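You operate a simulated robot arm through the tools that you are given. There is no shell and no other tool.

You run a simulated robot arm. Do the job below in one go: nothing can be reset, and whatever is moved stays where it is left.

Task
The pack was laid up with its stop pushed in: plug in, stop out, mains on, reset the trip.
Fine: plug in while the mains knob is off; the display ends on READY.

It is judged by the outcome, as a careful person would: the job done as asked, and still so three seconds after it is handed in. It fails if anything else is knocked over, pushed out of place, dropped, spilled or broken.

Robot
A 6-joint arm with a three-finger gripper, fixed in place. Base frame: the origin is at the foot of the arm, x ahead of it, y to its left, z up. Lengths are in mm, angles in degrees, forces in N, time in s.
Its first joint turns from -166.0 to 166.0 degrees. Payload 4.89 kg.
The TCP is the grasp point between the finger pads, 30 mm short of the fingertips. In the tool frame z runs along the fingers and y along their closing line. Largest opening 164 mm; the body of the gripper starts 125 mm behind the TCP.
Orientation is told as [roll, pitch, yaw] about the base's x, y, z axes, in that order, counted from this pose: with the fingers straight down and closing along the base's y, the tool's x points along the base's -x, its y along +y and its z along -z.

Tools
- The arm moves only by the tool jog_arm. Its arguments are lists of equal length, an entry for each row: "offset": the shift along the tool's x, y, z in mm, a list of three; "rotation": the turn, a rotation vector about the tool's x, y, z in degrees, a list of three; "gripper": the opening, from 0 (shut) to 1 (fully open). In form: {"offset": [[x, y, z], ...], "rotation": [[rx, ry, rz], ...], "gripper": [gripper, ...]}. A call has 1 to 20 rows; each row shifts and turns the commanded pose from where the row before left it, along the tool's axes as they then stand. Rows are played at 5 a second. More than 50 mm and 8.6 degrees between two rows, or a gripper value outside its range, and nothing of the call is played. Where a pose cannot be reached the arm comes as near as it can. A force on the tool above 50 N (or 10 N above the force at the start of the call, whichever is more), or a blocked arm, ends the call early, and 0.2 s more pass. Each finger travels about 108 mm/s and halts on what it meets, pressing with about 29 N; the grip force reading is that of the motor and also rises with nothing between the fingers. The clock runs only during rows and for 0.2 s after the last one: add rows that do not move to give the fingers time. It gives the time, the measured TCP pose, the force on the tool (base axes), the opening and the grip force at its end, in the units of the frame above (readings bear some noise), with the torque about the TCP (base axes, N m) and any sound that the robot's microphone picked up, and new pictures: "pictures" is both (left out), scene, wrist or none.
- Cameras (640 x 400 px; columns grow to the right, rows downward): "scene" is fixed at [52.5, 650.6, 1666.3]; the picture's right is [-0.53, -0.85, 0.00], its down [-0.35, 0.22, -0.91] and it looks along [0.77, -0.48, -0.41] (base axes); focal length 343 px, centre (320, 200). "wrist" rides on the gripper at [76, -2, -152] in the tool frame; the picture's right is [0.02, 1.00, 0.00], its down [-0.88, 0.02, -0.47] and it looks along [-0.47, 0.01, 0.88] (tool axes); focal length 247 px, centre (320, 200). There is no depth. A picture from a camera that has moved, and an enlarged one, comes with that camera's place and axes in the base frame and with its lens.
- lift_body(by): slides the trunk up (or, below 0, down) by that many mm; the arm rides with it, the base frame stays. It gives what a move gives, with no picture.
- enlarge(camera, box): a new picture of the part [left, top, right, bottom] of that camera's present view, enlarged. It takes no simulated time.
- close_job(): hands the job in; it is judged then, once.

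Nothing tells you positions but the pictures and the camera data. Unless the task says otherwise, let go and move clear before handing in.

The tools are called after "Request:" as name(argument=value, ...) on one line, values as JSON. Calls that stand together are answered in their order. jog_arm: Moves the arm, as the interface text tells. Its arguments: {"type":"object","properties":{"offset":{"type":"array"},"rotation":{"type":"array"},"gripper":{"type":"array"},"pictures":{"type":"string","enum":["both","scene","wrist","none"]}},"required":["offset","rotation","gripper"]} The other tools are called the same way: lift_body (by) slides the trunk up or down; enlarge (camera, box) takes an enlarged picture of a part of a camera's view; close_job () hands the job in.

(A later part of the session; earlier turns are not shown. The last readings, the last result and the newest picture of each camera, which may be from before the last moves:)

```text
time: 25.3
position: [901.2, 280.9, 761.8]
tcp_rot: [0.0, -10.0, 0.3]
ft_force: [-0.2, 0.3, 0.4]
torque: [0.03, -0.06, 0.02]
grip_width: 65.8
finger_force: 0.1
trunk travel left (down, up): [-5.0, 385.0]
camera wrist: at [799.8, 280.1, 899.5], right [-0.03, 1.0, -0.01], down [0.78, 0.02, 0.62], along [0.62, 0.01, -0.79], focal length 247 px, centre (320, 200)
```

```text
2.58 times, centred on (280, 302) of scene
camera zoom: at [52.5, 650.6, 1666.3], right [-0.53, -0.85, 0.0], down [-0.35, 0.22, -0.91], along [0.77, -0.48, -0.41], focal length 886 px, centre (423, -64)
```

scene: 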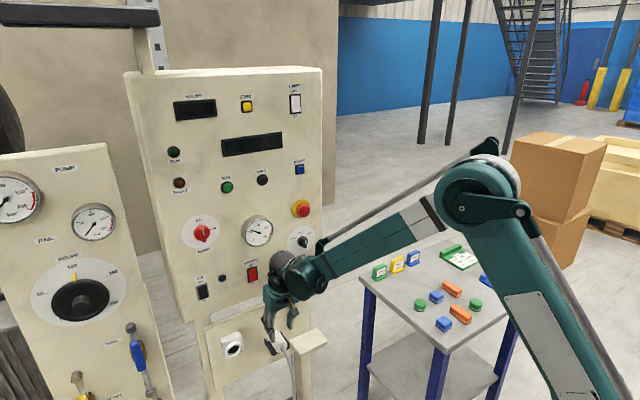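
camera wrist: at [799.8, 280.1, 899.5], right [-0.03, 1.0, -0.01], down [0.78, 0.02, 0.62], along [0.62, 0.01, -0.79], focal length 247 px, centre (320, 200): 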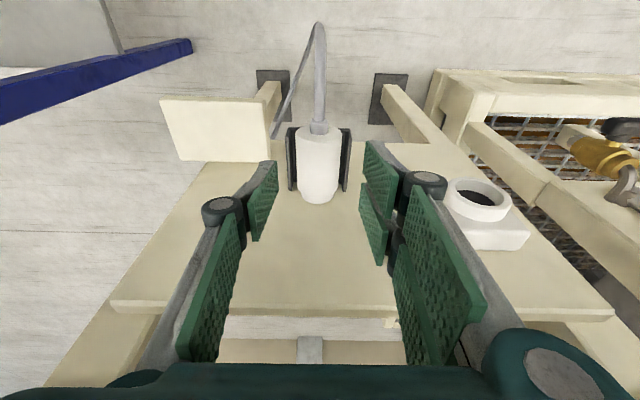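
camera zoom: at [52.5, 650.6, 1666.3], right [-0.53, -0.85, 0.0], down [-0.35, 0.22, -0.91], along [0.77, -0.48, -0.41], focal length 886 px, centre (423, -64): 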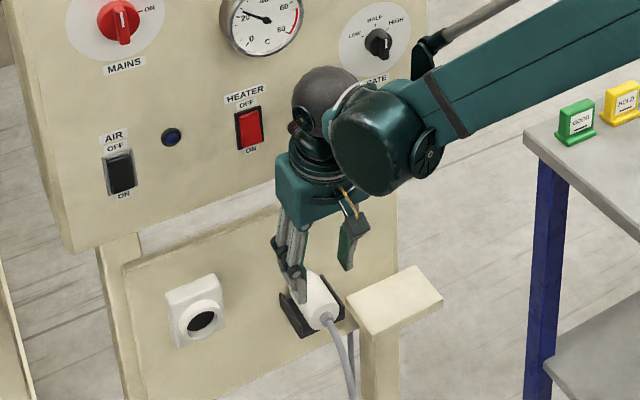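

From several close views, the refined positions are:
- **Plug:** centre y≈280, z≈659, with the rear face at x≈899, shoulder at 965 and nose end at 978. The body is 48 mm across and the nose 39 mm.
- **Tray wall tops:** z≈653.
- **Lower panel:** x≈980, which explains the earlier touch.
- **Socket ring front:** (944,439,701).
- **Control box face:** x≈972.

I'll move over the plug with the tool 5° from vertical.

Request:
jog_arm(offset=[[0, 0, 0], [-5.8, -0.4, 31.6], [-5.8, -0.4, 31.6], [0, 0, 0]], rotation=[[0, 5, 0], [0, 0, 0], [0, 0, 0], [0, 0, 0]], gripper=[0.4, 0.4, 0.4, 0.4])

Request:
enlarge(camera="wrist", box=[240, 110, 410, 240])

Request:
enlarge(camera="scene", box=[230, 230, 350, 380])

```text
time: 26.3
position: [920.9, 279.8, 698.3]
tcp_rot: [-0.1, -5.1, 0.3]
ft_force: [-0.2, 0.0, 0.1]
torque: [0.02, -0.05, 0.01]
grip_width: 65.7
finger_force: 0.1
trunk travel left (down, up): [-5.0, 385.0]
camera wrist: at [831.2, 278.8, 845.4], right [-0.03, 1.0, 0.0], down [0.84, 0.02, 0.55], along [0.55, 0.01, -0.84], focal length 247 px, centre (320, 200)
```

scene: 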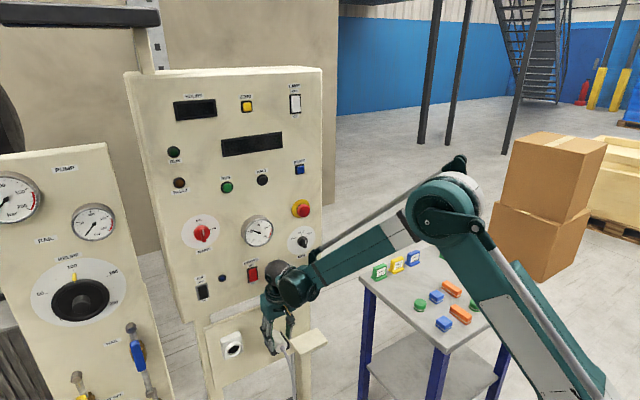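
wrist: 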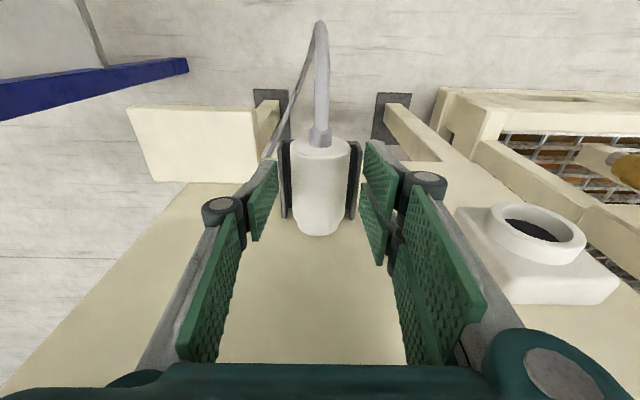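

```text
3.08 times, centred on (325, 175) of wrist
camera zoom: at [831.2, 278.8, 845.4], right [-0.03, 1.0, 0.0], down [0.84, 0.02, 0.55], along [0.55, 0.01, -0.84], focal length 760 px, centre (305, 277)
```

zoom: 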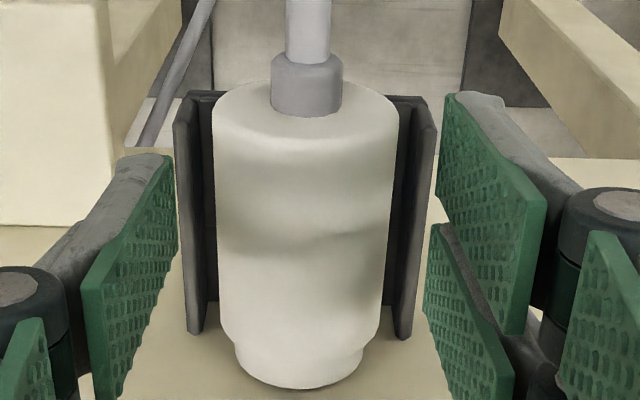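

```text
2.67 times, centred on (290, 305) of scene
camera zoom: at [52.5, 650.6, 1666.3], right [-0.53, -0.85, 0.0], down [-0.35, 0.22, -0.91], along [0.77, -0.48, -0.41], focal length 916 px, centre (400, -80)
```

zoom: 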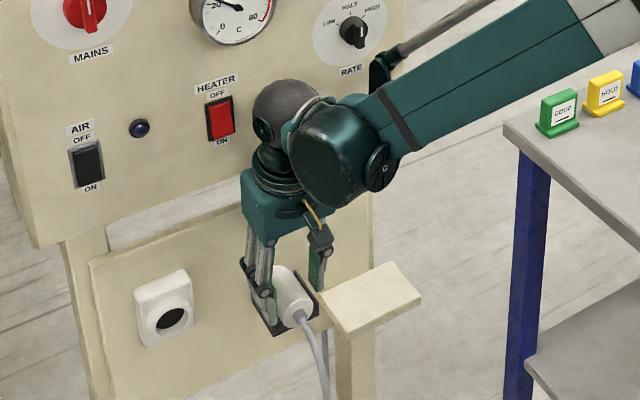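

Everything is aligned and the forces are zero: plug centred between the fingers, tool 5° off vertical. I'll lower in small steps and check the force.

Request:
jog_arm(offset=[[0, 0, 3], [0, 0, 2], [0, 0, 2]], rotation=[[0, 0, 0], [0, 0, 0], [0, 0, 0]], gripper=[0.4, 0.4, 0.4], pictures="none")

Request:
jog_arm(offset=[[0, 0, 1.5], [0, 0, 1.5]], rotation=[[0, 0, 0], [0, 0, 0]], gripper=[0.4, 0.4], pictures="wrist")

Request:
enlarge(camera="wrist", box=[240, 110, 410, 240])

```text
time: 27.1
position: [921.0, 280.3, 691.7]
tcp_rot: [-0.1, -5.2, 0.3]
ft_force: [0.0, 0.2, -0.6]
torque: [0.0, -0.03, -0.02]
grip_width: 65.5
finger_force: 0.1
trunk travel left (down, up): [-5.0, 385.0]
```

```text
time: 27.7
position: [919.5, 280.1, 688.2]
tcp_rot: [-0.1, -5.1, 0.3]
ft_force: [-0.9, -0.6, -0.4]
torque: [0.03, 0.01, 0.0]
grip_width: 65.8
finger_force: 0.1
trunk travel left (down, up): [-5.0, 385.0]
camera wrist: at [830.8, 279.5, 835.5], right [-0.03, 1.0, 0.0], down [0.84, 0.02, 0.55], along [0.55, 0.01, -0.84], focal length 247 px, centre (320, 200)
```

wrist: 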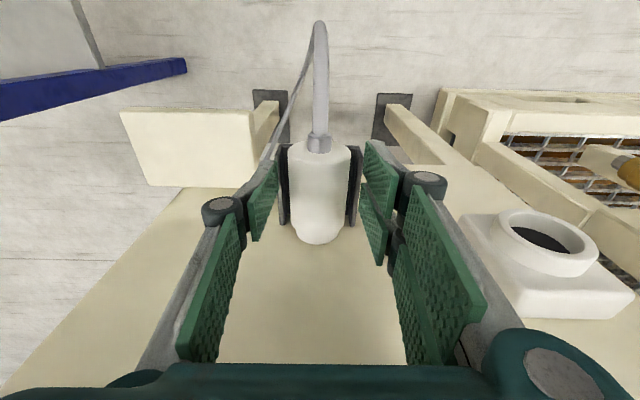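

```text
3.08 times, centred on (325, 175) of wrist
camera zoom: at [830.8, 279.5, 835.5], right [-0.03, 1.0, 0.0], down [0.84, 0.02, 0.55], along [0.55, 0.01, -0.84], focal length 760 px, centre (305, 277)
```

zoom: 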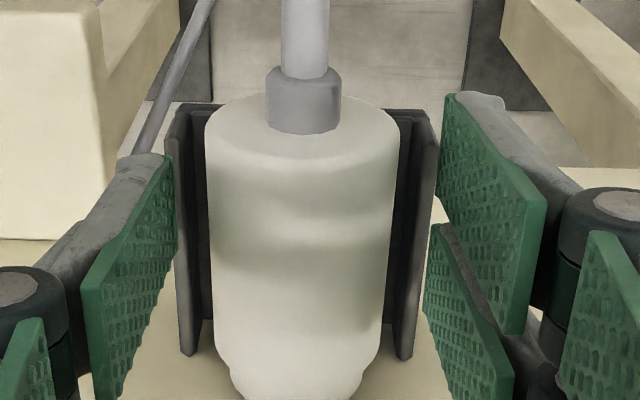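

No contact yet. I'll narrow the opening to 57 mm so the fingertips are surely above the walls, then go down 1 mm at a time to find the wall tops.

Request:
jog_arm(offset=[[0, 0, 0], [0, 0, 1], [0, 0, 1]], rotation=[[0, 0, 0], [0, 0, 0], [0, 0, 0]], gripper=[0.348, 0.348, 0.348], pictures="none")

Request:
jog_arm(offset=[[0, 0, 1], [0, 0, 0]], rotation=[[0, 0, 0], [0, 0, 0]], gripper=[0.348, 0.348], pictures="wrist")

Request:
enlarge(camera="wrist", box=[240, 110, 410, 240])

```text
time: 28.5
position: [921.7, 280.4, 687.5]
tcp_rot: [-0.1, -5.1, 0.3]
ft_force: [-0.2, -0.2, -0.3]
torque: [-0.02, 0.0, -0.03]
grip_width: 57.0
finger_force: 0.0
trunk travel left (down, up): [-5.0, 385.0]
```

```text
time: 29.1
position: [920.3, 279.9, 686.1]
tcp_rot: [-0.1, -5.1, 0.3]
ft_force: [0.0, 0.6, 0.3]
torque: [-0.01, 0.0, 0.01]
grip_width: 57.3
finger_force: 0.0
trunk travel left (down, up): [-5.0, 385.0]
camera wrist: at [831.4, 278.7, 832.7], right [-0.03, 1.0, 0.0], down [0.84, 0.02, 0.55], along [0.55, 0.01, -0.84], focal length 247 px, centre (320, 200)
```

wrist: 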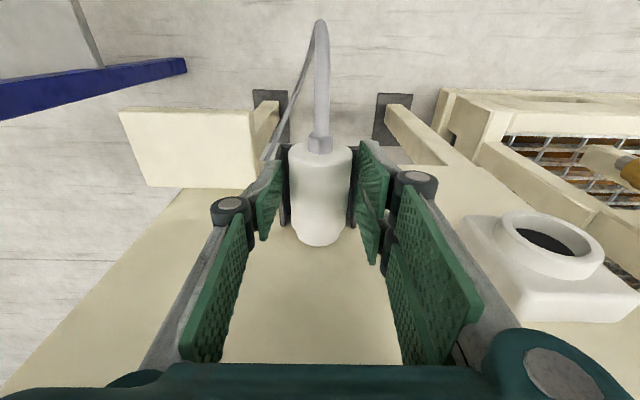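

```text
3.08 times, centred on (325, 175) of wrist
camera zoom: at [831.4, 278.7, 832.7], right [-0.03, 1.0, 0.0], down [0.84, 0.02, 0.55], along [0.55, 0.01, -0.84], focal length 760 px, centre (305, 277)
```

zoom: 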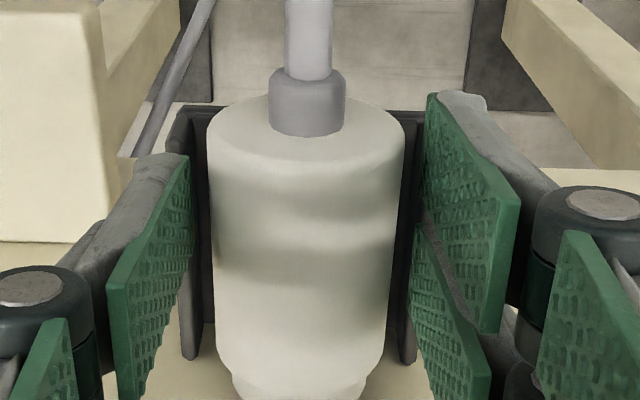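

Request:
jog_arm(offset=[[0, 0, 1], [0, 0, 0]], rotation=[[0, 0, 0], [0, 0, 0]], gripper=[0.348, 0.348], pictures="none")

Request:
jog_arm(offset=[[0, 0, 1], [0, 0, 0]], rotation=[[0, 0, 0], [0, 0, 0]], gripper=[0.348, 0.348], pictures="none")

```text
time: 29.7
position: [919.0, 280.0, 687.1]
tcp_rot: [0.0, -5.2, 0.3]
ft_force: [0.1, -0.3, 0.2]
torque: [-0.01, -0.02, 0.02]
grip_width: 57.2
finger_force: 0.0
trunk travel left (down, up): [-5.0, 385.0]
```

```text
time: 30.3
position: [921.0, 281.0, 684.9]
tcp_rot: [-0.1, -5.1, 0.3]
ft_force: [0.0, 0.5, 1.0]
torque: [-0.02, 0.0, 0.0]
grip_width: 57.2
finger_force: 0.2
trunk travel left (down, up): [-5.0, 385.0]
```

There's still no wall contact, and the pads now reach well below the plug's centre line (pad edges at z≈651, axis at ≈659). I'll close on the plug.

Request:
jog_arm(offset=[[0, 0, 0], [0, 0, 0], [0, 0, 0], [0, 0, 0]], rotation=[[0, 0, 0], [0, 0, 0], [0, 0, 0], [0, 0, 0]], gripper=[0.2, 0.1, 0.1, 0.1], pictures="both")

Request:
enlarge(camera="wrist", box=[240, 110, 410, 240])

```text
time: 31.3
position: [920.9, 280.6, 685.1]
tcp_rot: [-0.1, -5.1, 0.4]
ft_force: [0.1, 0.9, -0.1]
torque: [0.04, 0.03, 0.02]
grip_width: 47.0
finger_force: 29.0
trunk travel left (down, up): [-5.0, 385.0]
camera wrist: at [831.4, 279.4, 831.0], right [-0.03, 1.0, 0.0], down [0.84, 0.02, 0.55], along [0.55, 0.01, -0.84], focal length 247 px, centre (320, 200)
```

scene: 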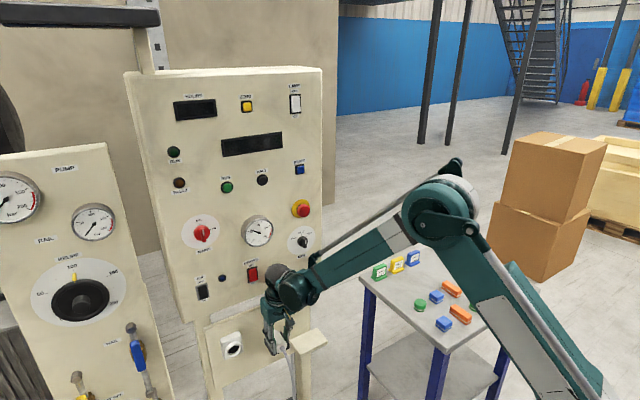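
wrist: 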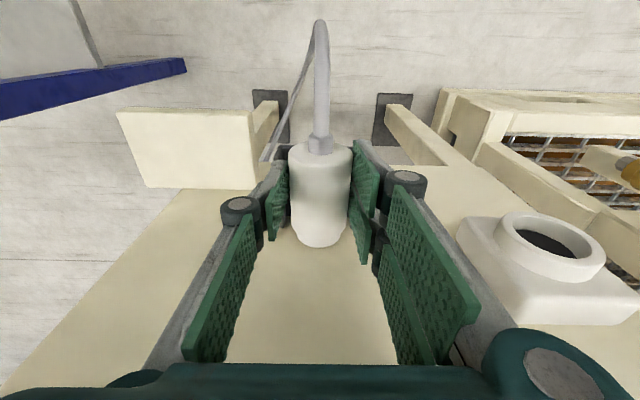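

```text
3.08 times, centred on (325, 175) of wrist
camera zoom: at [831.4, 279.4, 831.0], right [-0.03, 1.0, 0.0], down [0.84, 0.02, 0.55], along [0.55, 0.01, -0.84], focal length 760 px, centre (305, 277)
```

zoom: 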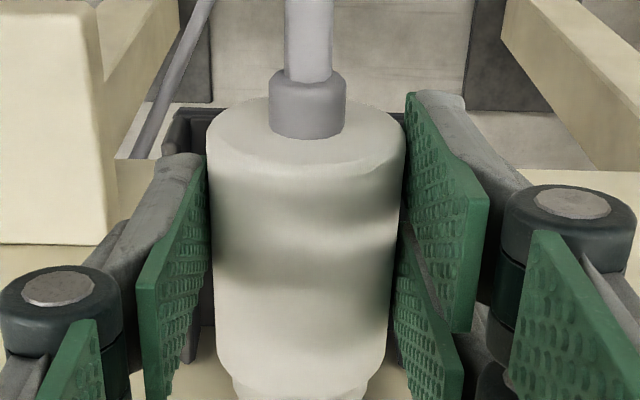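

The plug is gripped (47.0 mm wide, 29 N). I'll lift it gently, easing back slightly from the panel.

Request:
jog_arm(offset=[[2.7, 0, -3.2], [1.5, 0, -6.2], [1.3, 0, -8.1], [-0.9, 0, -10]], rotation=[[0, 0, 0], [0, 0, 0], [0, 0, 0], [0, 0, 0]], gripper=[0.1, 0.1, 0.1, 0.1], pictures="both")

Request:
enlarge(camera="scene", box=[230, 280, 350, 380])

Request:
enlarge(camera="wrist", box=[240, 110, 410, 260])

```text
time: 32.3
position: [912.2, 280.6, 711.3]
tcp_rot: [-0.1, -5.1, 0.3]
ft_force: [0.9, -0.3, -1.7]
torque: [-0.02, 0.03, -0.01]
grip_width: 47.0
finger_force: 29.2
trunk travel left (down, up): [-5.0, 385.0]
camera wrist: at [824.2, 279.6, 858.3], right [-0.03, 1.0, 0.0], down [0.84, 0.02, 0.55], along [0.55, 0.01, -0.84], focal length 247 px, centre (320, 200)
```

scene: 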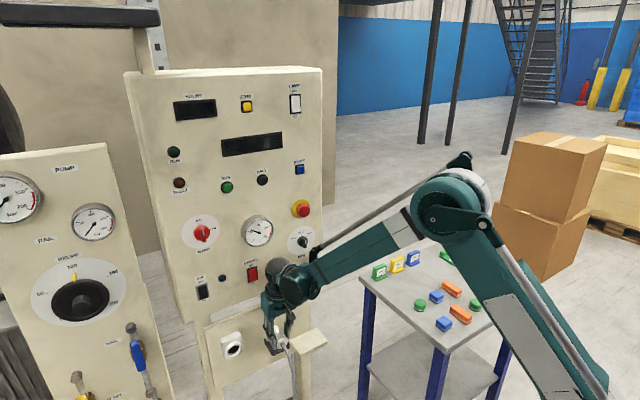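
wrist: 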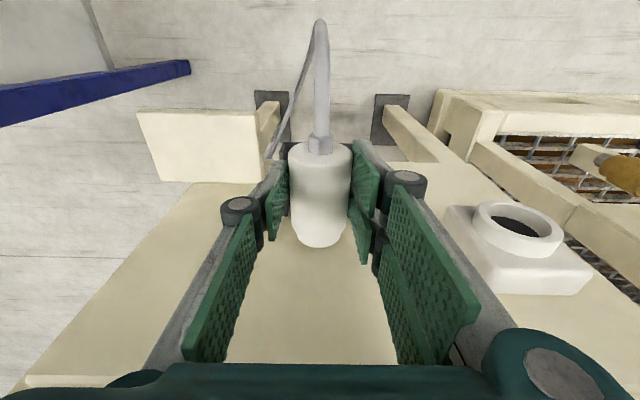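

```text
4.00 times, centred on (290, 330) of scene
camera zoom: at [52.5, 650.6, 1666.3], right [-0.53, -0.85, 0.0], down [-0.35, 0.22, -0.91], along [0.77, -0.48, -0.41], focal length 1374 px, centre (440, -320)
```

zoom: 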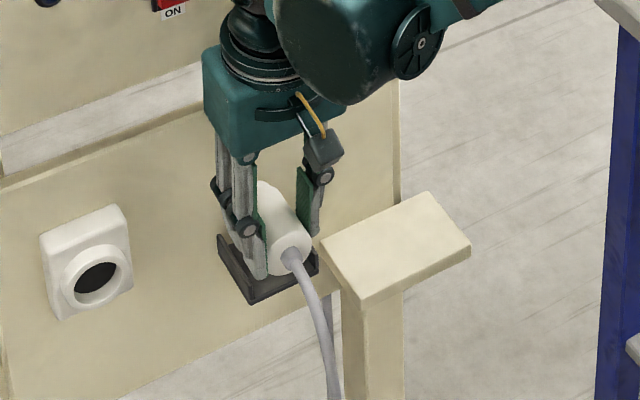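

```text
2.67 times, centred on (325, 185) of wrist
camera zoom: at [824.2, 279.6, 858.3], right [-0.03, 1.0, 0.0], down [0.84, 0.02, 0.55], along [0.55, 0.01, -0.84], focal length 659 px, centre (307, 240)
```

zoom: 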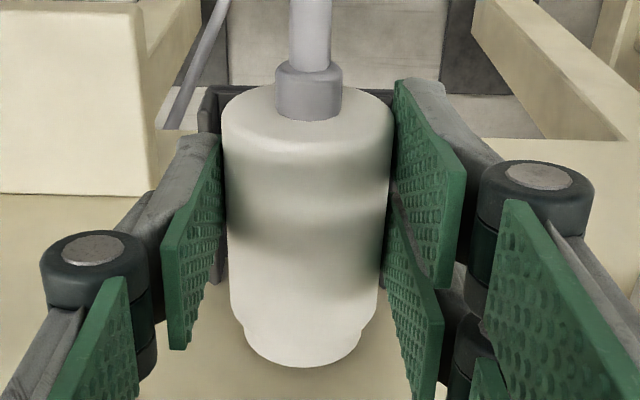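

The plug is lifted cleanly and sits straight in the fingers. I'll draw it back and carry it left to about 12 mm in front of the socket, then check the alignment.

Request:
jog_arm(offset=[[19.3, 0, -9.2], [19.3, 0, -9.2], [0, 26, 0], [0, 26, 0], [0, 26, 0], [0, 26, 0], [0, 26, 0], [0, 27, 0], [0, 0, 0]], rotation=[[0, 0, 0], [0, 0, 0], [0, 0, 0], [0, 0, 0], [0, 0, 0], [0, 0, 0], [0, 0, 0], [0, 0, 0], [0, 0, 0]], gripper=[0.1, 0.1, 0.1, 0.1, 0.1, 0.1, 0.1, 0.1, 0.1], pictures="both")

Request:
enlarge(camera="wrist", box=[240, 110, 410, 290])

Request:
enlarge(camera="scene", box=[200, 290, 320, 380])

```text
time: 34.3
position: [872.8, 435.8, 728.7]
tcp_rot: [-0.1, -5.1, 0.2]
ft_force: [-0.4, 0.8, -0.7]
torque: [0.06, 0.03, 0.04]
grip_width: 47.5
finger_force: 29.4
trunk travel left (down, up): [-5.0, 385.0]
camera wrist: at [785.0, 434.5, 874.7], right [-0.03, 1.0, 0.0], down [0.84, 0.02, 0.55], along [0.55, 0.01, -0.84], focal length 247 px, centre (320, 200)
```

scene: 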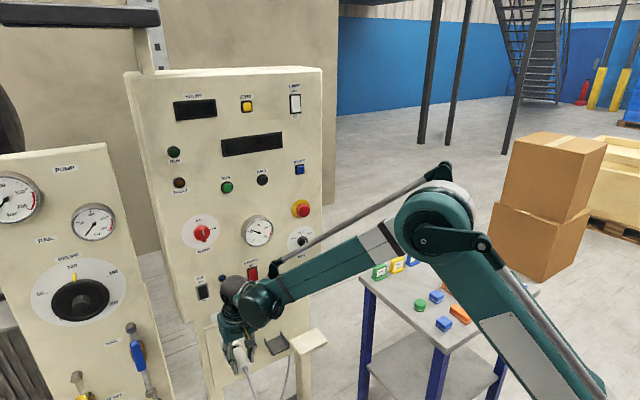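
wrist: 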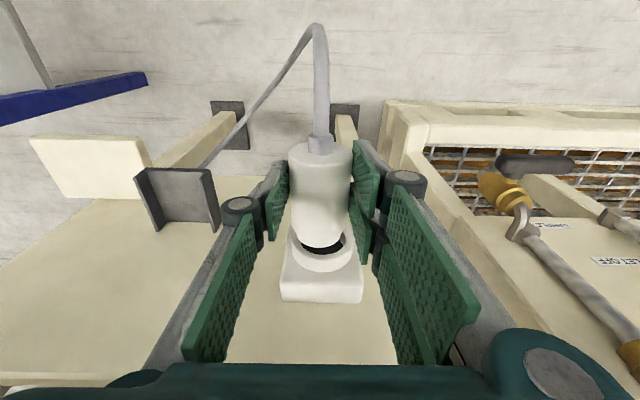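

```text
2.22 times, centred on (325, 200) of wrist
camera zoom: at [785.0, 434.5, 874.7], right [-0.03, 1.0, 0.0], down [0.84, 0.02, 0.55], along [0.55, 0.01, -0.84], focal length 549 px, centre (309, 200)
```

zoom: 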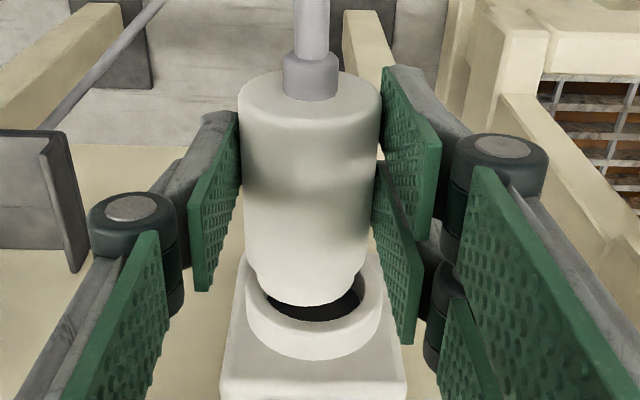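

```text
4.44 times, centred on (260, 335) of scene
camera zoom: at [52.5, 650.6, 1666.3], right [-0.53, -0.85, 0.0], down [-0.35, 0.22, -0.91], along [0.77, -0.48, -0.41], focal length 1526 px, centre (587, -400)
```

zoom: 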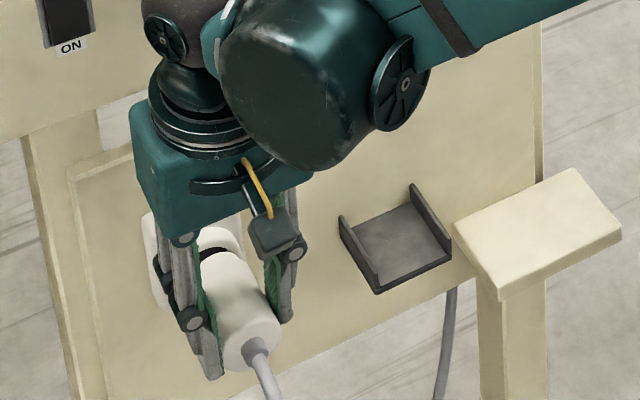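

Request:
enlarge(camera="wrist", box=[270, 200, 370, 310])

Request:
enlarge(camera="wrist", box=[270, 130, 370, 230])

Request:
enlarge(camera="scene", box=[220, 325, 280, 385])

```text
3.64 times, centred on (320, 255) of wrist
camera zoom: at [785.0, 434.5, 874.7], right [-0.03, 1.0, 0.0], down [0.84, 0.02, 0.55], along [0.55, 0.01, -0.84], focal length 898 px, centre (320, 0)
```

zoom: 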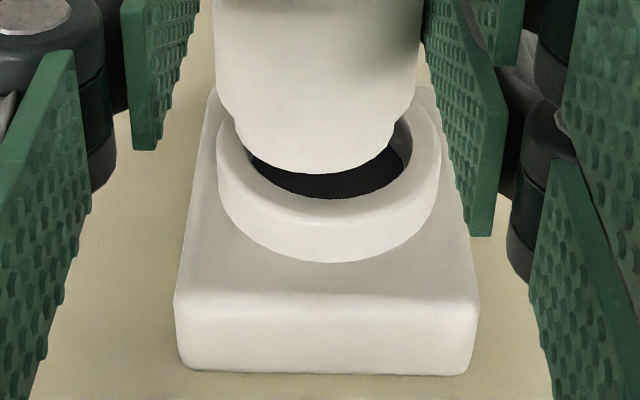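

```text
4.00 times, centred on (320, 180) of wrist
camera zoom: at [785.0, 434.5, 874.7], right [-0.03, 1.0, 0.0], down [0.84, 0.02, 0.55], along [0.55, 0.01, -0.84], focal length 988 px, centre (320, 280)
```

zoom: 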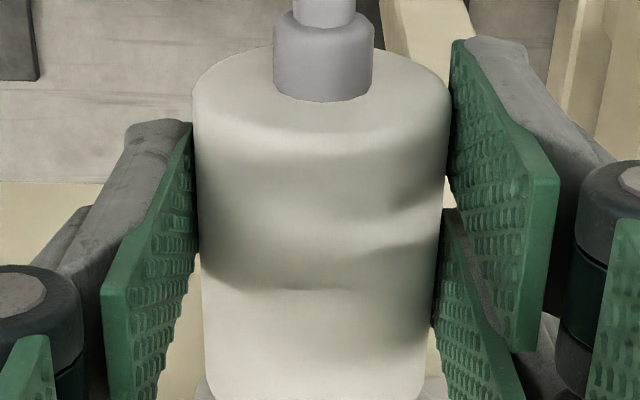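

```text
6.67 times, centred on (250, 355) of scene
camera zoom: at [52.5, 650.6, 1666.3], right [-0.53, -0.85, 0.0], down [-0.35, 0.22, -0.91], along [0.77, -0.48, -0.41], focal length 2289 px, centre (787, -833)
```

zoom: 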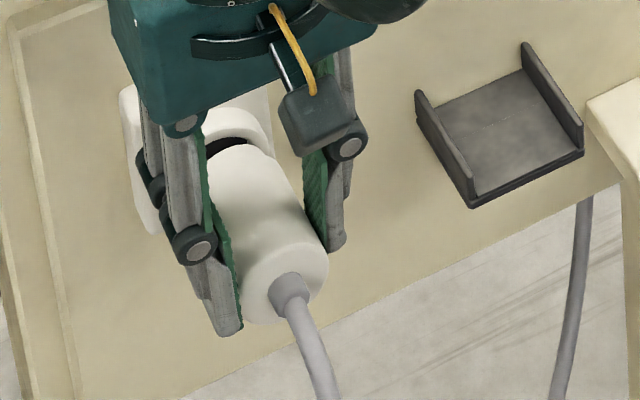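

Request:
enlarge(camera="scene", box=[228, 332, 264, 358])

Request:
enlarge(camera="wrist", box=[285, 220, 355, 275])

```text
15.38 times, centred on (246, 345) of scene
camera zoom: at [52.5, 650.6, 1666.3], right [-0.53, -0.85, 0.0], down [-0.35, 0.22, -0.91], along [0.77, -0.48, -0.41], focal length 5283 px, centre (1458, -2031)
```

zoom: 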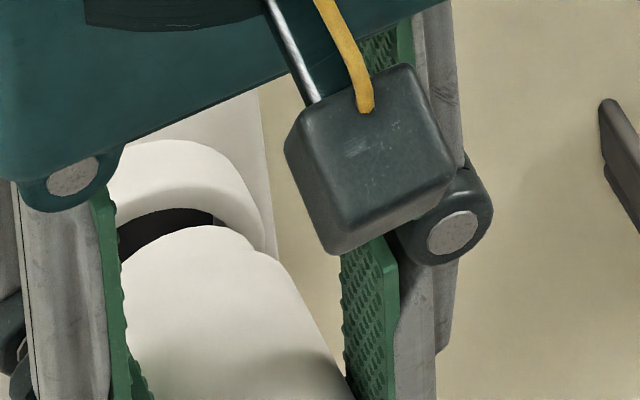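

```text
7.27 times, centred on (320, 248) of wrist
camera zoom: at [785.0, 434.5, 874.7], right [-0.03, 1.0, 0.0], down [0.84, 0.02, 0.55], along [0.55, 0.01, -0.84], focal length 1796 px, centre (320, -146)
```

zoom: 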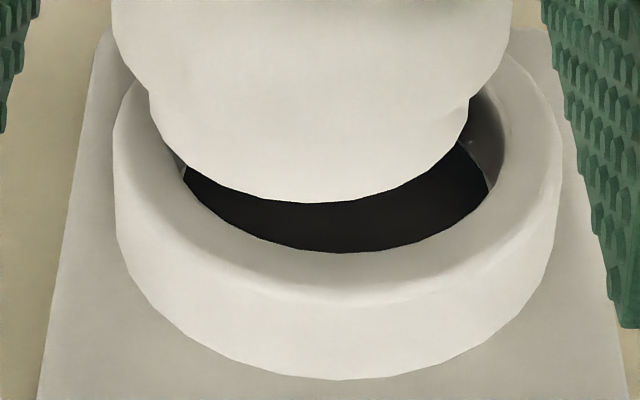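

The plug sits about 4 mm right of the socket's centre and possibly a touch high. I'll shift it +3.7 mm in y and down 1.5 mm, then approach in small steps, watching the force.

Request:
jog_arm(offset=[[0.1, 3.7, 1.5], [-3.0, 0, 0.26], [-3.0, 0, 0.26], [0, 0, 0]], rotation=[[0, 0, 0], [0, 0, 0], [0, 0, 0], [0, 0, 0]], gripper=[0.1, 0.1, 0.1, 0.1], pictures="both")

Request:
enlarge(camera="wrist", box=[285, 210, 355, 265])

Request:
enlarge(camera="scene", box=[228, 332, 264, 358])

```text
time: 35.3
position: [879.5, 440.9, 725.2]
tcp_rot: [-0.1, -5.2, 0.2]
ft_force: [-0.1, 0.5, -2.2]
torque: [-0.01, 0.01, 0.04]
grip_width: 46.7
finger_force: 28.7
trunk travel left (down, up): [-5.0, 385.0]
camera wrist: at [789.9, 439.6, 871.6], right [-0.03, 1.0, 0.0], down [0.84, 0.02, 0.55], along [0.55, 0.01, -0.84], focal length 247 px, centre (320, 200)
```

scene: 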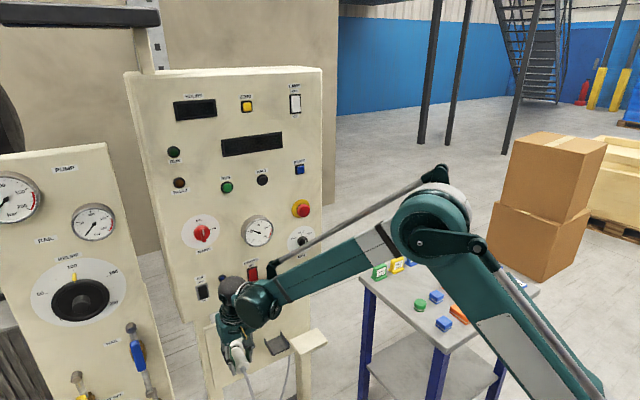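
wrist: 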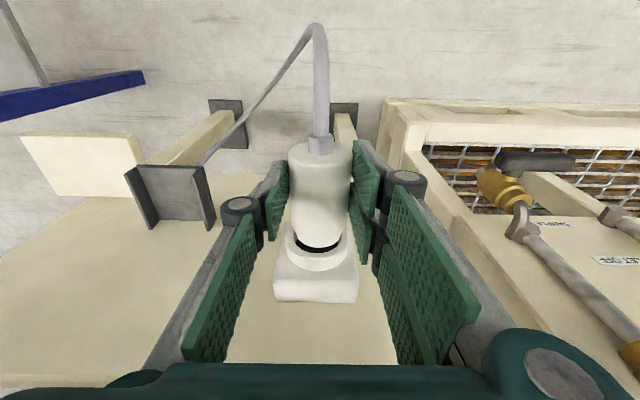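

```text
7.27 times, centred on (320, 238) of wrist
camera zoom: at [789.9, 439.6, 871.6], right [-0.03, 1.0, 0.0], down [0.84, 0.02, 0.55], along [0.55, 0.01, -0.84], focal length 1796 px, centre (320, -73)
```

zoom: 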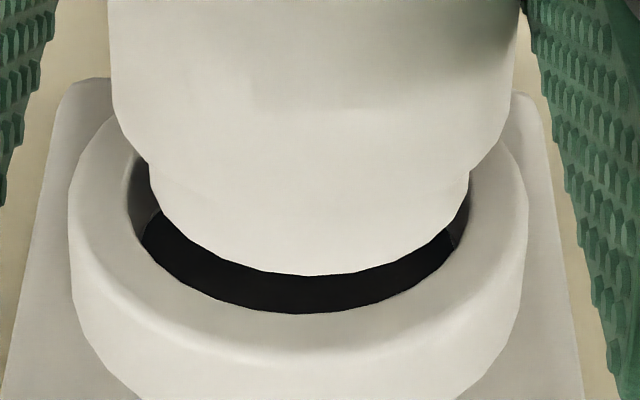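

```text
15.38 times, centred on (246, 345) of scene
camera zoom: at [52.5, 650.6, 1666.3], right [-0.53, -0.85, 0.0], down [-0.35, 0.22, -0.91], along [0.77, -0.48, -0.41], focal length 5283 px, centre (1458, -2031)
```

zoom: 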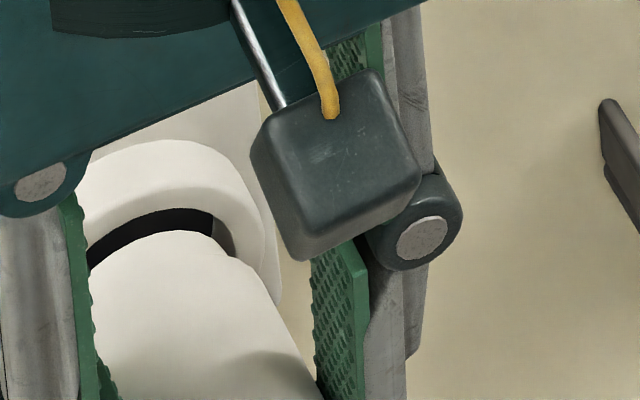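

From both views the plug is nearly coaxial with the ring now, just about 1.3 mm too far left. I'll correct that and ease the nose in, watching the force.

Request:
jog_arm(offset=[[0, -1.3, 0], [-2.0, 0, 0.17], [-2.0, 0, 0.17], [-2.0, 0, 0.17], [0, 0, 0]], rotation=[[0, 0, 0], [0, 0, 0], [0, 0, 0], [0, 0, 0], [0, 0, 0]], gripper=[0.1, 0.1, 0.1, 0.1, 0.1], pictures="wrist")

Request:
enlarge(camera="wrist", box=[285, 210, 355, 265])

Request:
enlarge(camera="scene", box=[228, 332, 264, 358])

```text
time: 36.5
position: [883.6, 439.5, 725.1]
tcp_rot: [-0.2, -5.1, 0.3]
ft_force: [0.1, -0.1, -1.4]
torque: [0.0, 0.02, 0.0]
grip_width: 47.1
finger_force: 29.1
trunk travel left (down, up): [-5.0, 385.0]
camera wrist: at [795.2, 438.9, 871.4], right [-0.03, 1.0, 0.0], down [0.84, 0.02, 0.55], along [0.55, 0.01, -0.84], focal length 247 px, centre (320, 200)
```

wrist: 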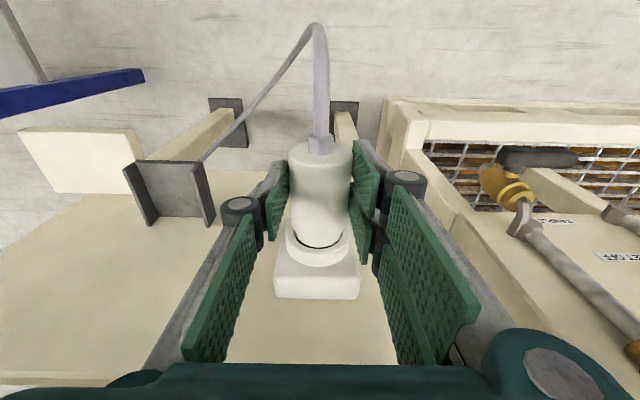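

```text
7.27 times, centred on (320, 238) of wrist
camera zoom: at [795.2, 438.9, 871.4], right [-0.03, 1.0, 0.0], down [0.84, 0.02, 0.55], along [0.55, 0.01, -0.84], focal length 1796 px, centre (320, -73)
```

zoom: 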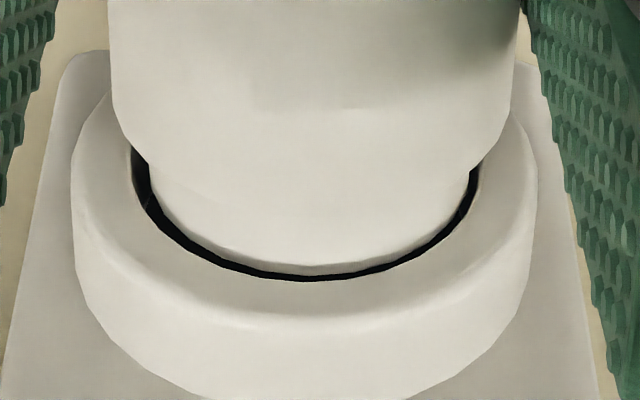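

```text
15.38 times, centred on (246, 345) of scene
camera zoom: at [52.5, 650.6, 1666.3], right [-0.53, -0.85, 0.0], down [-0.35, 0.22, -0.91], along [0.77, -0.48, -0.41], focal length 5283 px, centre (1458, -2031)
```

zoom: 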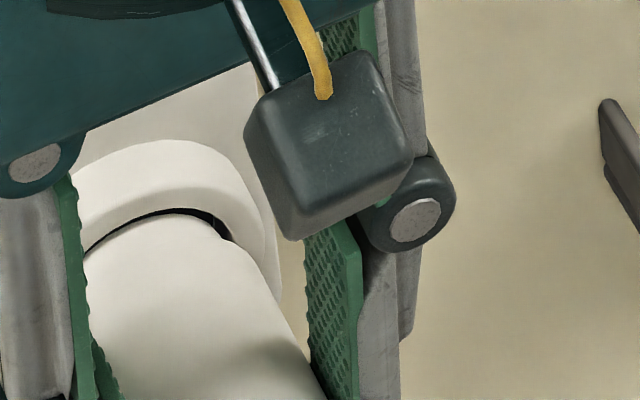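

The nose is entering the ring with no force. I'll nudge y by −0.5 mm and keep pushing in small steps.

Request:
jog_arm(offset=[[0, -0.5, 0], [-2.0, 0, 0.17], [-2.0, 0, 0.17], [-2.0, 0, 0.17], [0, 0, 0]], rotation=[[0, 0, 0], [0, 0, 0], [0, 0, 0], [0, 0, 0], [0, 0, 0]], gripper=[0.1, 0.1, 0.1, 0.1, 0.1], pictures="wrist")

Request:
enlarge(camera="wrist", box=[285, 210, 355, 265])

Request:
enlarge(camera="scene", box=[228, 332, 264, 358])

```text
time: 37.7
position: [891.4, 438.7, 724.8]
tcp_rot: [-0.1, -5.2, 0.3]
ft_force: [0.2, 0.5, -1.5]
torque: [0.04, 0.03, -0.04]
grip_width: 47.4
finger_force: 29.0
trunk travel left (down, up): [-5.0, 385.0]
camera wrist: at [802.1, 438.0, 871.1], right [-0.03, 1.0, 0.0], down [0.84, 0.02, 0.55], along [0.55, 0.01, -0.84], focal length 247 px, centre (320, 200)
```

wrist: 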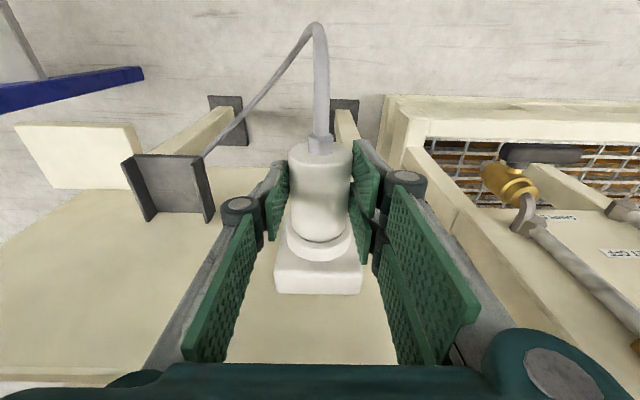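

```text
7.27 times, centred on (320, 238) of wrist
camera zoom: at [802.1, 438.0, 871.1], right [-0.03, 1.0, 0.0], down [0.84, 0.02, 0.55], along [0.55, 0.01, -0.84], focal length 1796 px, centre (320, -73)
```

zoom: 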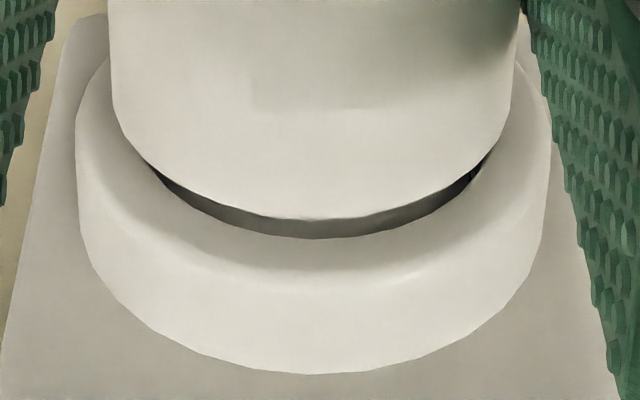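

```text
15.38 times, centred on (246, 345) of scene
camera zoom: at [52.5, 650.6, 1666.3], right [-0.53, -0.85, 0.0], down [-0.35, 0.22, -0.91], along [0.77, -0.48, -0.41], focal length 5283 px, centre (1458, -2031)
```

zoom: 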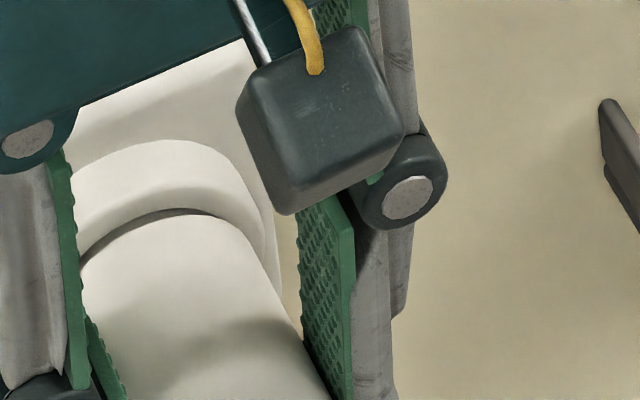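

The nose is sliding in without resistance. I'll keep pushing until the shoulder seats.

Request:
jog_arm(offset=[[-2.0, 0, 0.17], [-2.0, 0, 0.17], [0, 0, 0]], rotation=[[0, 0, 0], [0, 0, 0], [0, 0, 0]], gripper=[0.1, 0.1, 0.1], pictures="none")

Request:
jog_arm(offset=[[-2.0, 0, 0.17], [0, 0, 0]], rotation=[[0, 0, 0], [0, 0, 0]], gripper=[0.1, 0.1], pictures="wrist")

Request:
enlarge(camera="wrist", box=[285, 200, 355, 255])

```text
time: 38.5
position: [894.8, 439.5, 725.4]
tcp_rot: [-0.1, -5.0, 0.2]
ft_force: [0.3, 0.5, -1.7]
torque: [-0.03, 0.01, -0.01]
grip_width: 47.1
finger_force: 28.6
trunk travel left (down, up): [-5.0, 385.0]
```

```text
time: 39.1
position: [895.2, 439.7, 725.4]
tcp_rot: [-0.1, -5.2, 0.3]
ft_force: [-27.9, 3.4, -1.1]
torque: [0.17, 0.75, -0.3]
grip_width: 47.4
finger_force: 28.5
trunk travel left (down, up): [-5.0, 385.0]
heard: snap
camera wrist: at [806.3, 438.5, 871.7], right [-0.03, 1.0, 0.0], down [0.84, 0.02, 0.55], along [0.55, 0.01, -0.84], focal length 247 px, centre (320, 200)
```

wrist: 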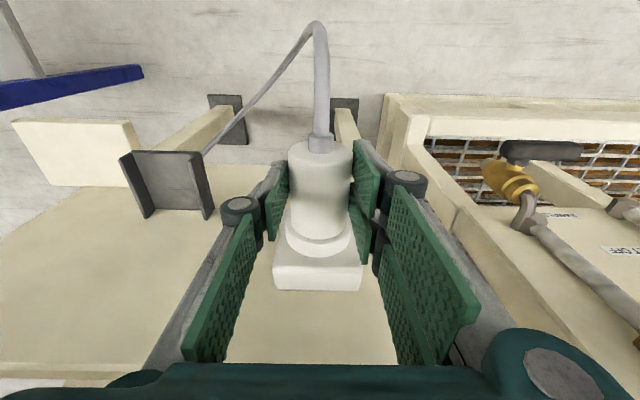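

```text
7.27 times, centred on (320, 228) of wrist
camera zoom: at [806.3, 438.5, 871.7], right [-0.03, 1.0, 0.0], down [0.84, 0.02, 0.55], along [0.55, 0.01, -0.84], focal length 1796 px, centre (320, 0)
```

zoom: 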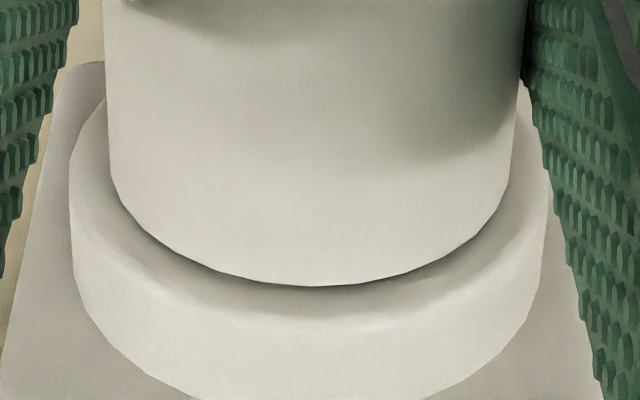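

A snap was heard and the reaction rose to 28 N, so the plug is seated and locked against the ring. I'll release it and lift clear.

Request:
jog_arm(offset=[[1.0, 0, 0], [0, 0, 0], [0, 0, 0], [0, 0, 0]], rotation=[[0, 0, 0], [0, 0, 0], [0, 0, 0], [0, 0, 0]], gripper=[0.2, 0.38, 0.4, 0.4], pictures="both")

Request:
enlarge(camera="scene", box=[120, 60, 340, 200])

Request:
enlarge(camera="scene", box=[200, 290, 320, 380])

```text
time: 40.1
position: [895.4, 438.6, 725.0]
tcp_rot: [-0.2, -5.1, 0.3]
ft_force: [-0.6, 0.2, -0.9]
torque: [0.01, 0.0, 0.01]
grip_width: 65.5
finger_force: 0.1
trunk travel left (down, up): [-5.0, 385.0]
camera wrist: at [807.4, 437.5, 870.9], right [-0.03, 1.0, 0.0], down [0.83, 0.02, 0.55], along [0.55, 0.01, -0.84], focal length 247 px, centre (320, 200)
```

scene: 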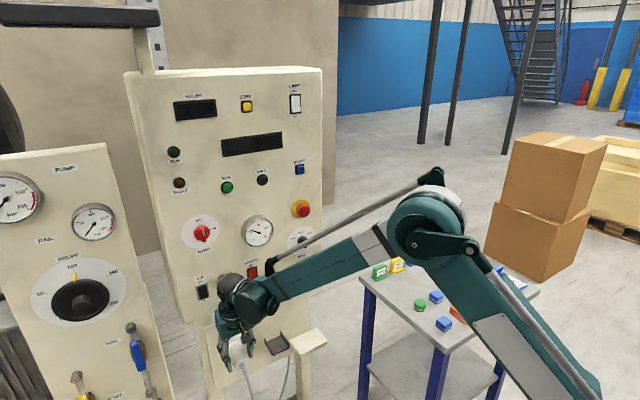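
wrist: 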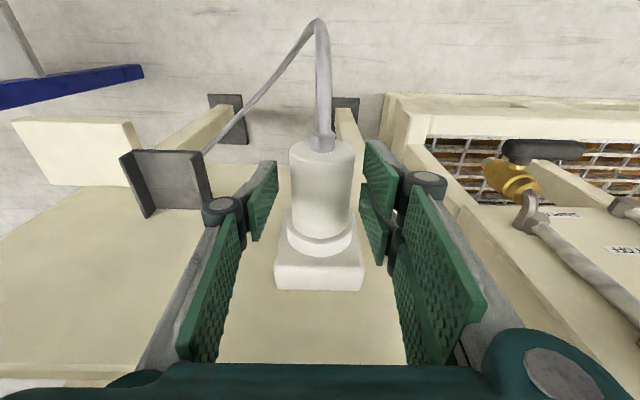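

```text
2.86 times, centred on (230, 130) of scene
camera zoom: at [52.5, 650.6, 1666.3], right [-0.53, -0.85, 0.0], down [-0.35, 0.22, -0.91], along [0.77, -0.48, -0.41], focal length 981 px, centre (577, 400)
```

zoom: 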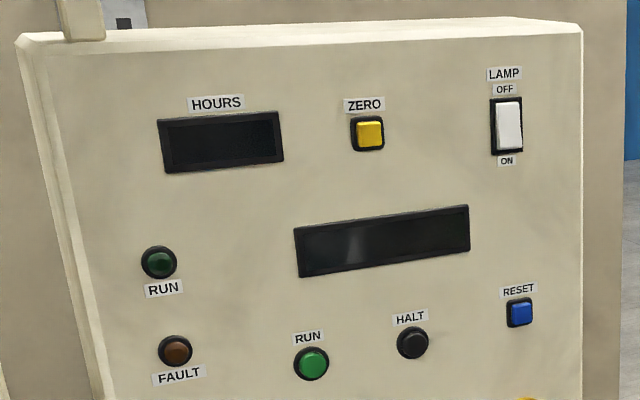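

```text
4.44 times, centred on (260, 335) of scene
camera zoom: at [52.5, 650.6, 1666.3], right [-0.53, -0.85, 0.0], down [-0.35, 0.22, -0.91], along [0.77, -0.48, -0.41], focal length 1526 px, centre (587, -400)
```

zoom: 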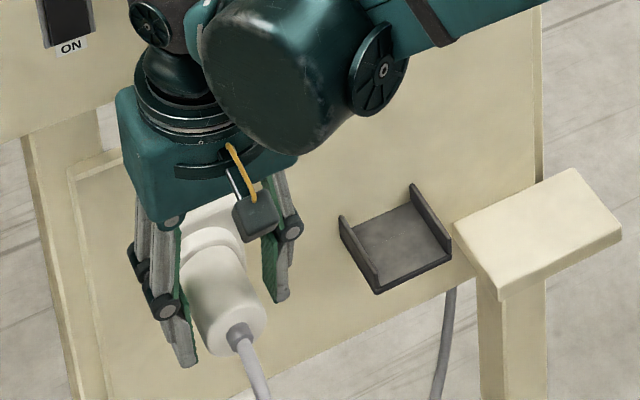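

The plug stays seated and everything else is in place. Next is the stop button. I'll raise the gripper straight up off the plug, then back away from the panel.

Request:
jog_arm(offset=[[-1, 0, -15], [-2, 0, -25], [-2, 0, -25], [-2, 0, -25], [43, 0, -20], [43, 0, -20], [43, 0, -20]], rotation=[[0, 0, 0], [0, 0, 0], [0, 0, 0], [0, 0, 0], [0, 0, 0], [0, 0, 0], [0, 0, 0]], gripper=[0.45, 0.45, 0.45, 0.45, 0.45, 0.45, 0.45], pictures="scene")

Request:
enlarge(camera="scene", box=[190, 290, 330, 395])

```text
time: 41.7
position: [762.8, 437.9, 864.0]
tcp_rot: [-0.1, -5.0, 0.1]
ft_force: [1.7, 1.2, -2.2]
torque: [-0.11, 0.33, -0.02]
grip_width: 73.9
finger_force: 0.1
trunk travel left (down, up): [-5.0, 385.0]
```

scene: 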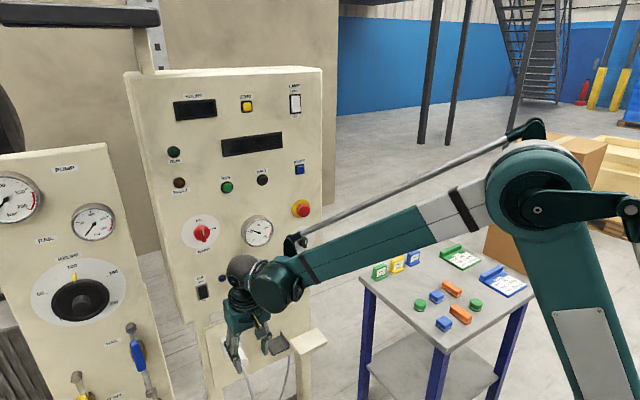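

```text
3.81 times, centred on (260, 342) of scene
camera zoom: at [52.5, 650.6, 1666.3], right [-0.53, -0.85, 0.0], down [-0.35, 0.22, -0.91], along [0.77, -0.48, -0.41], focal length 1308 px, centre (549, -343)
```

zoom: 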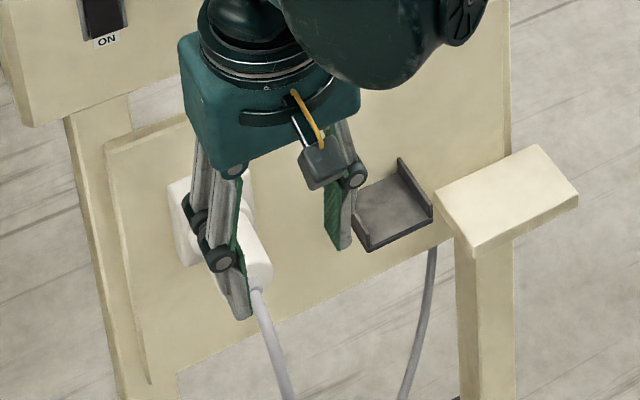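

The plug is well seated. Now I'll swing up to face the stop button, pitching to 60° so the wrist camera looks level at the panel.

Request:
jog_arm(offset=[[-2.8, -32, -31.6], [-6.0, -32, -31.1], [-9.3, -32, -30.3], [-12.4, -32, -29.2], [-15.9, -32, -27.5], [-18.6, -32, -25.6], [-21.2, -32, -23.6], [-23.6, -32, -21.2], [-25.6, -32, -18.6]], rotation=[[0, -6.1, 0], [0, -6.1, 0], [0, -6.1, 0], [0, -6.1, 0], [0, -6.1, 0], [0, -6.1, 0], [0, -6.1, 0], [0, -6.1, 0], [0, -6.1, 0]], gripper=[0.6, 0.6, 0.6, 0.6, 0.6, 0.6, 0.6, 0.6, 0.6], pictures="both")

Request:
enlarge(camera="wrist", box=[220, 100, 420, 230])

```text
time: 43.7
position: [765.0, 150.6, 1147.4]
tcp_rot: [-0.3, -60.2, 0.6]
ft_force: [1.8, 1.3, -0.5]
torque: [-0.09, 0.06, -0.18]
grip_width: 98.4
finger_force: 0.0
trunk travel left (down, up): [-5.0, 385.0]
camera wrist: at [595.0, 147.9, 1159.6], right [-0.02, 1.0, -0.02], down [0.03, 0.02, 1.0], along [1.0, 0.02, -0.03], focal length 247 px, centre (320, 200)
```

scene: 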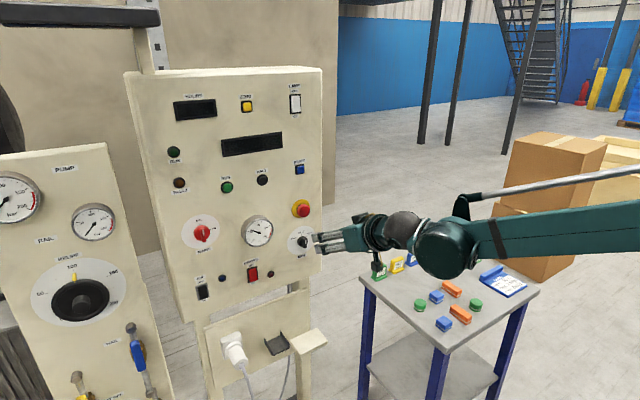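
wrist: 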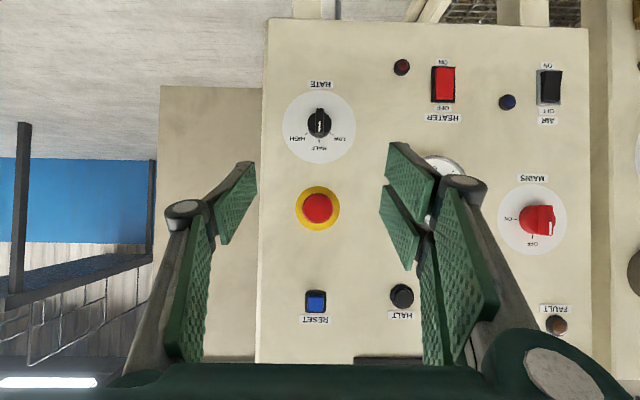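

```text
3.08 times, centred on (320, 165) of wrist
camera zoom: at [595.0, 147.9, 1159.6], right [-0.02, 1.0, -0.02], down [0.03, 0.02, 1.0], along [1.0, 0.02, -0.03], focal length 760 px, centre (320, 308)
```

zoom: 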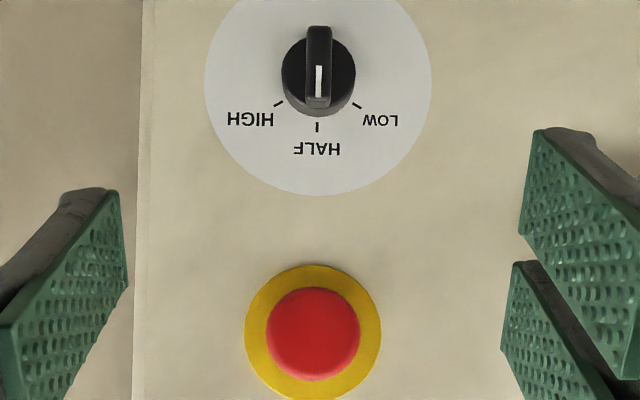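

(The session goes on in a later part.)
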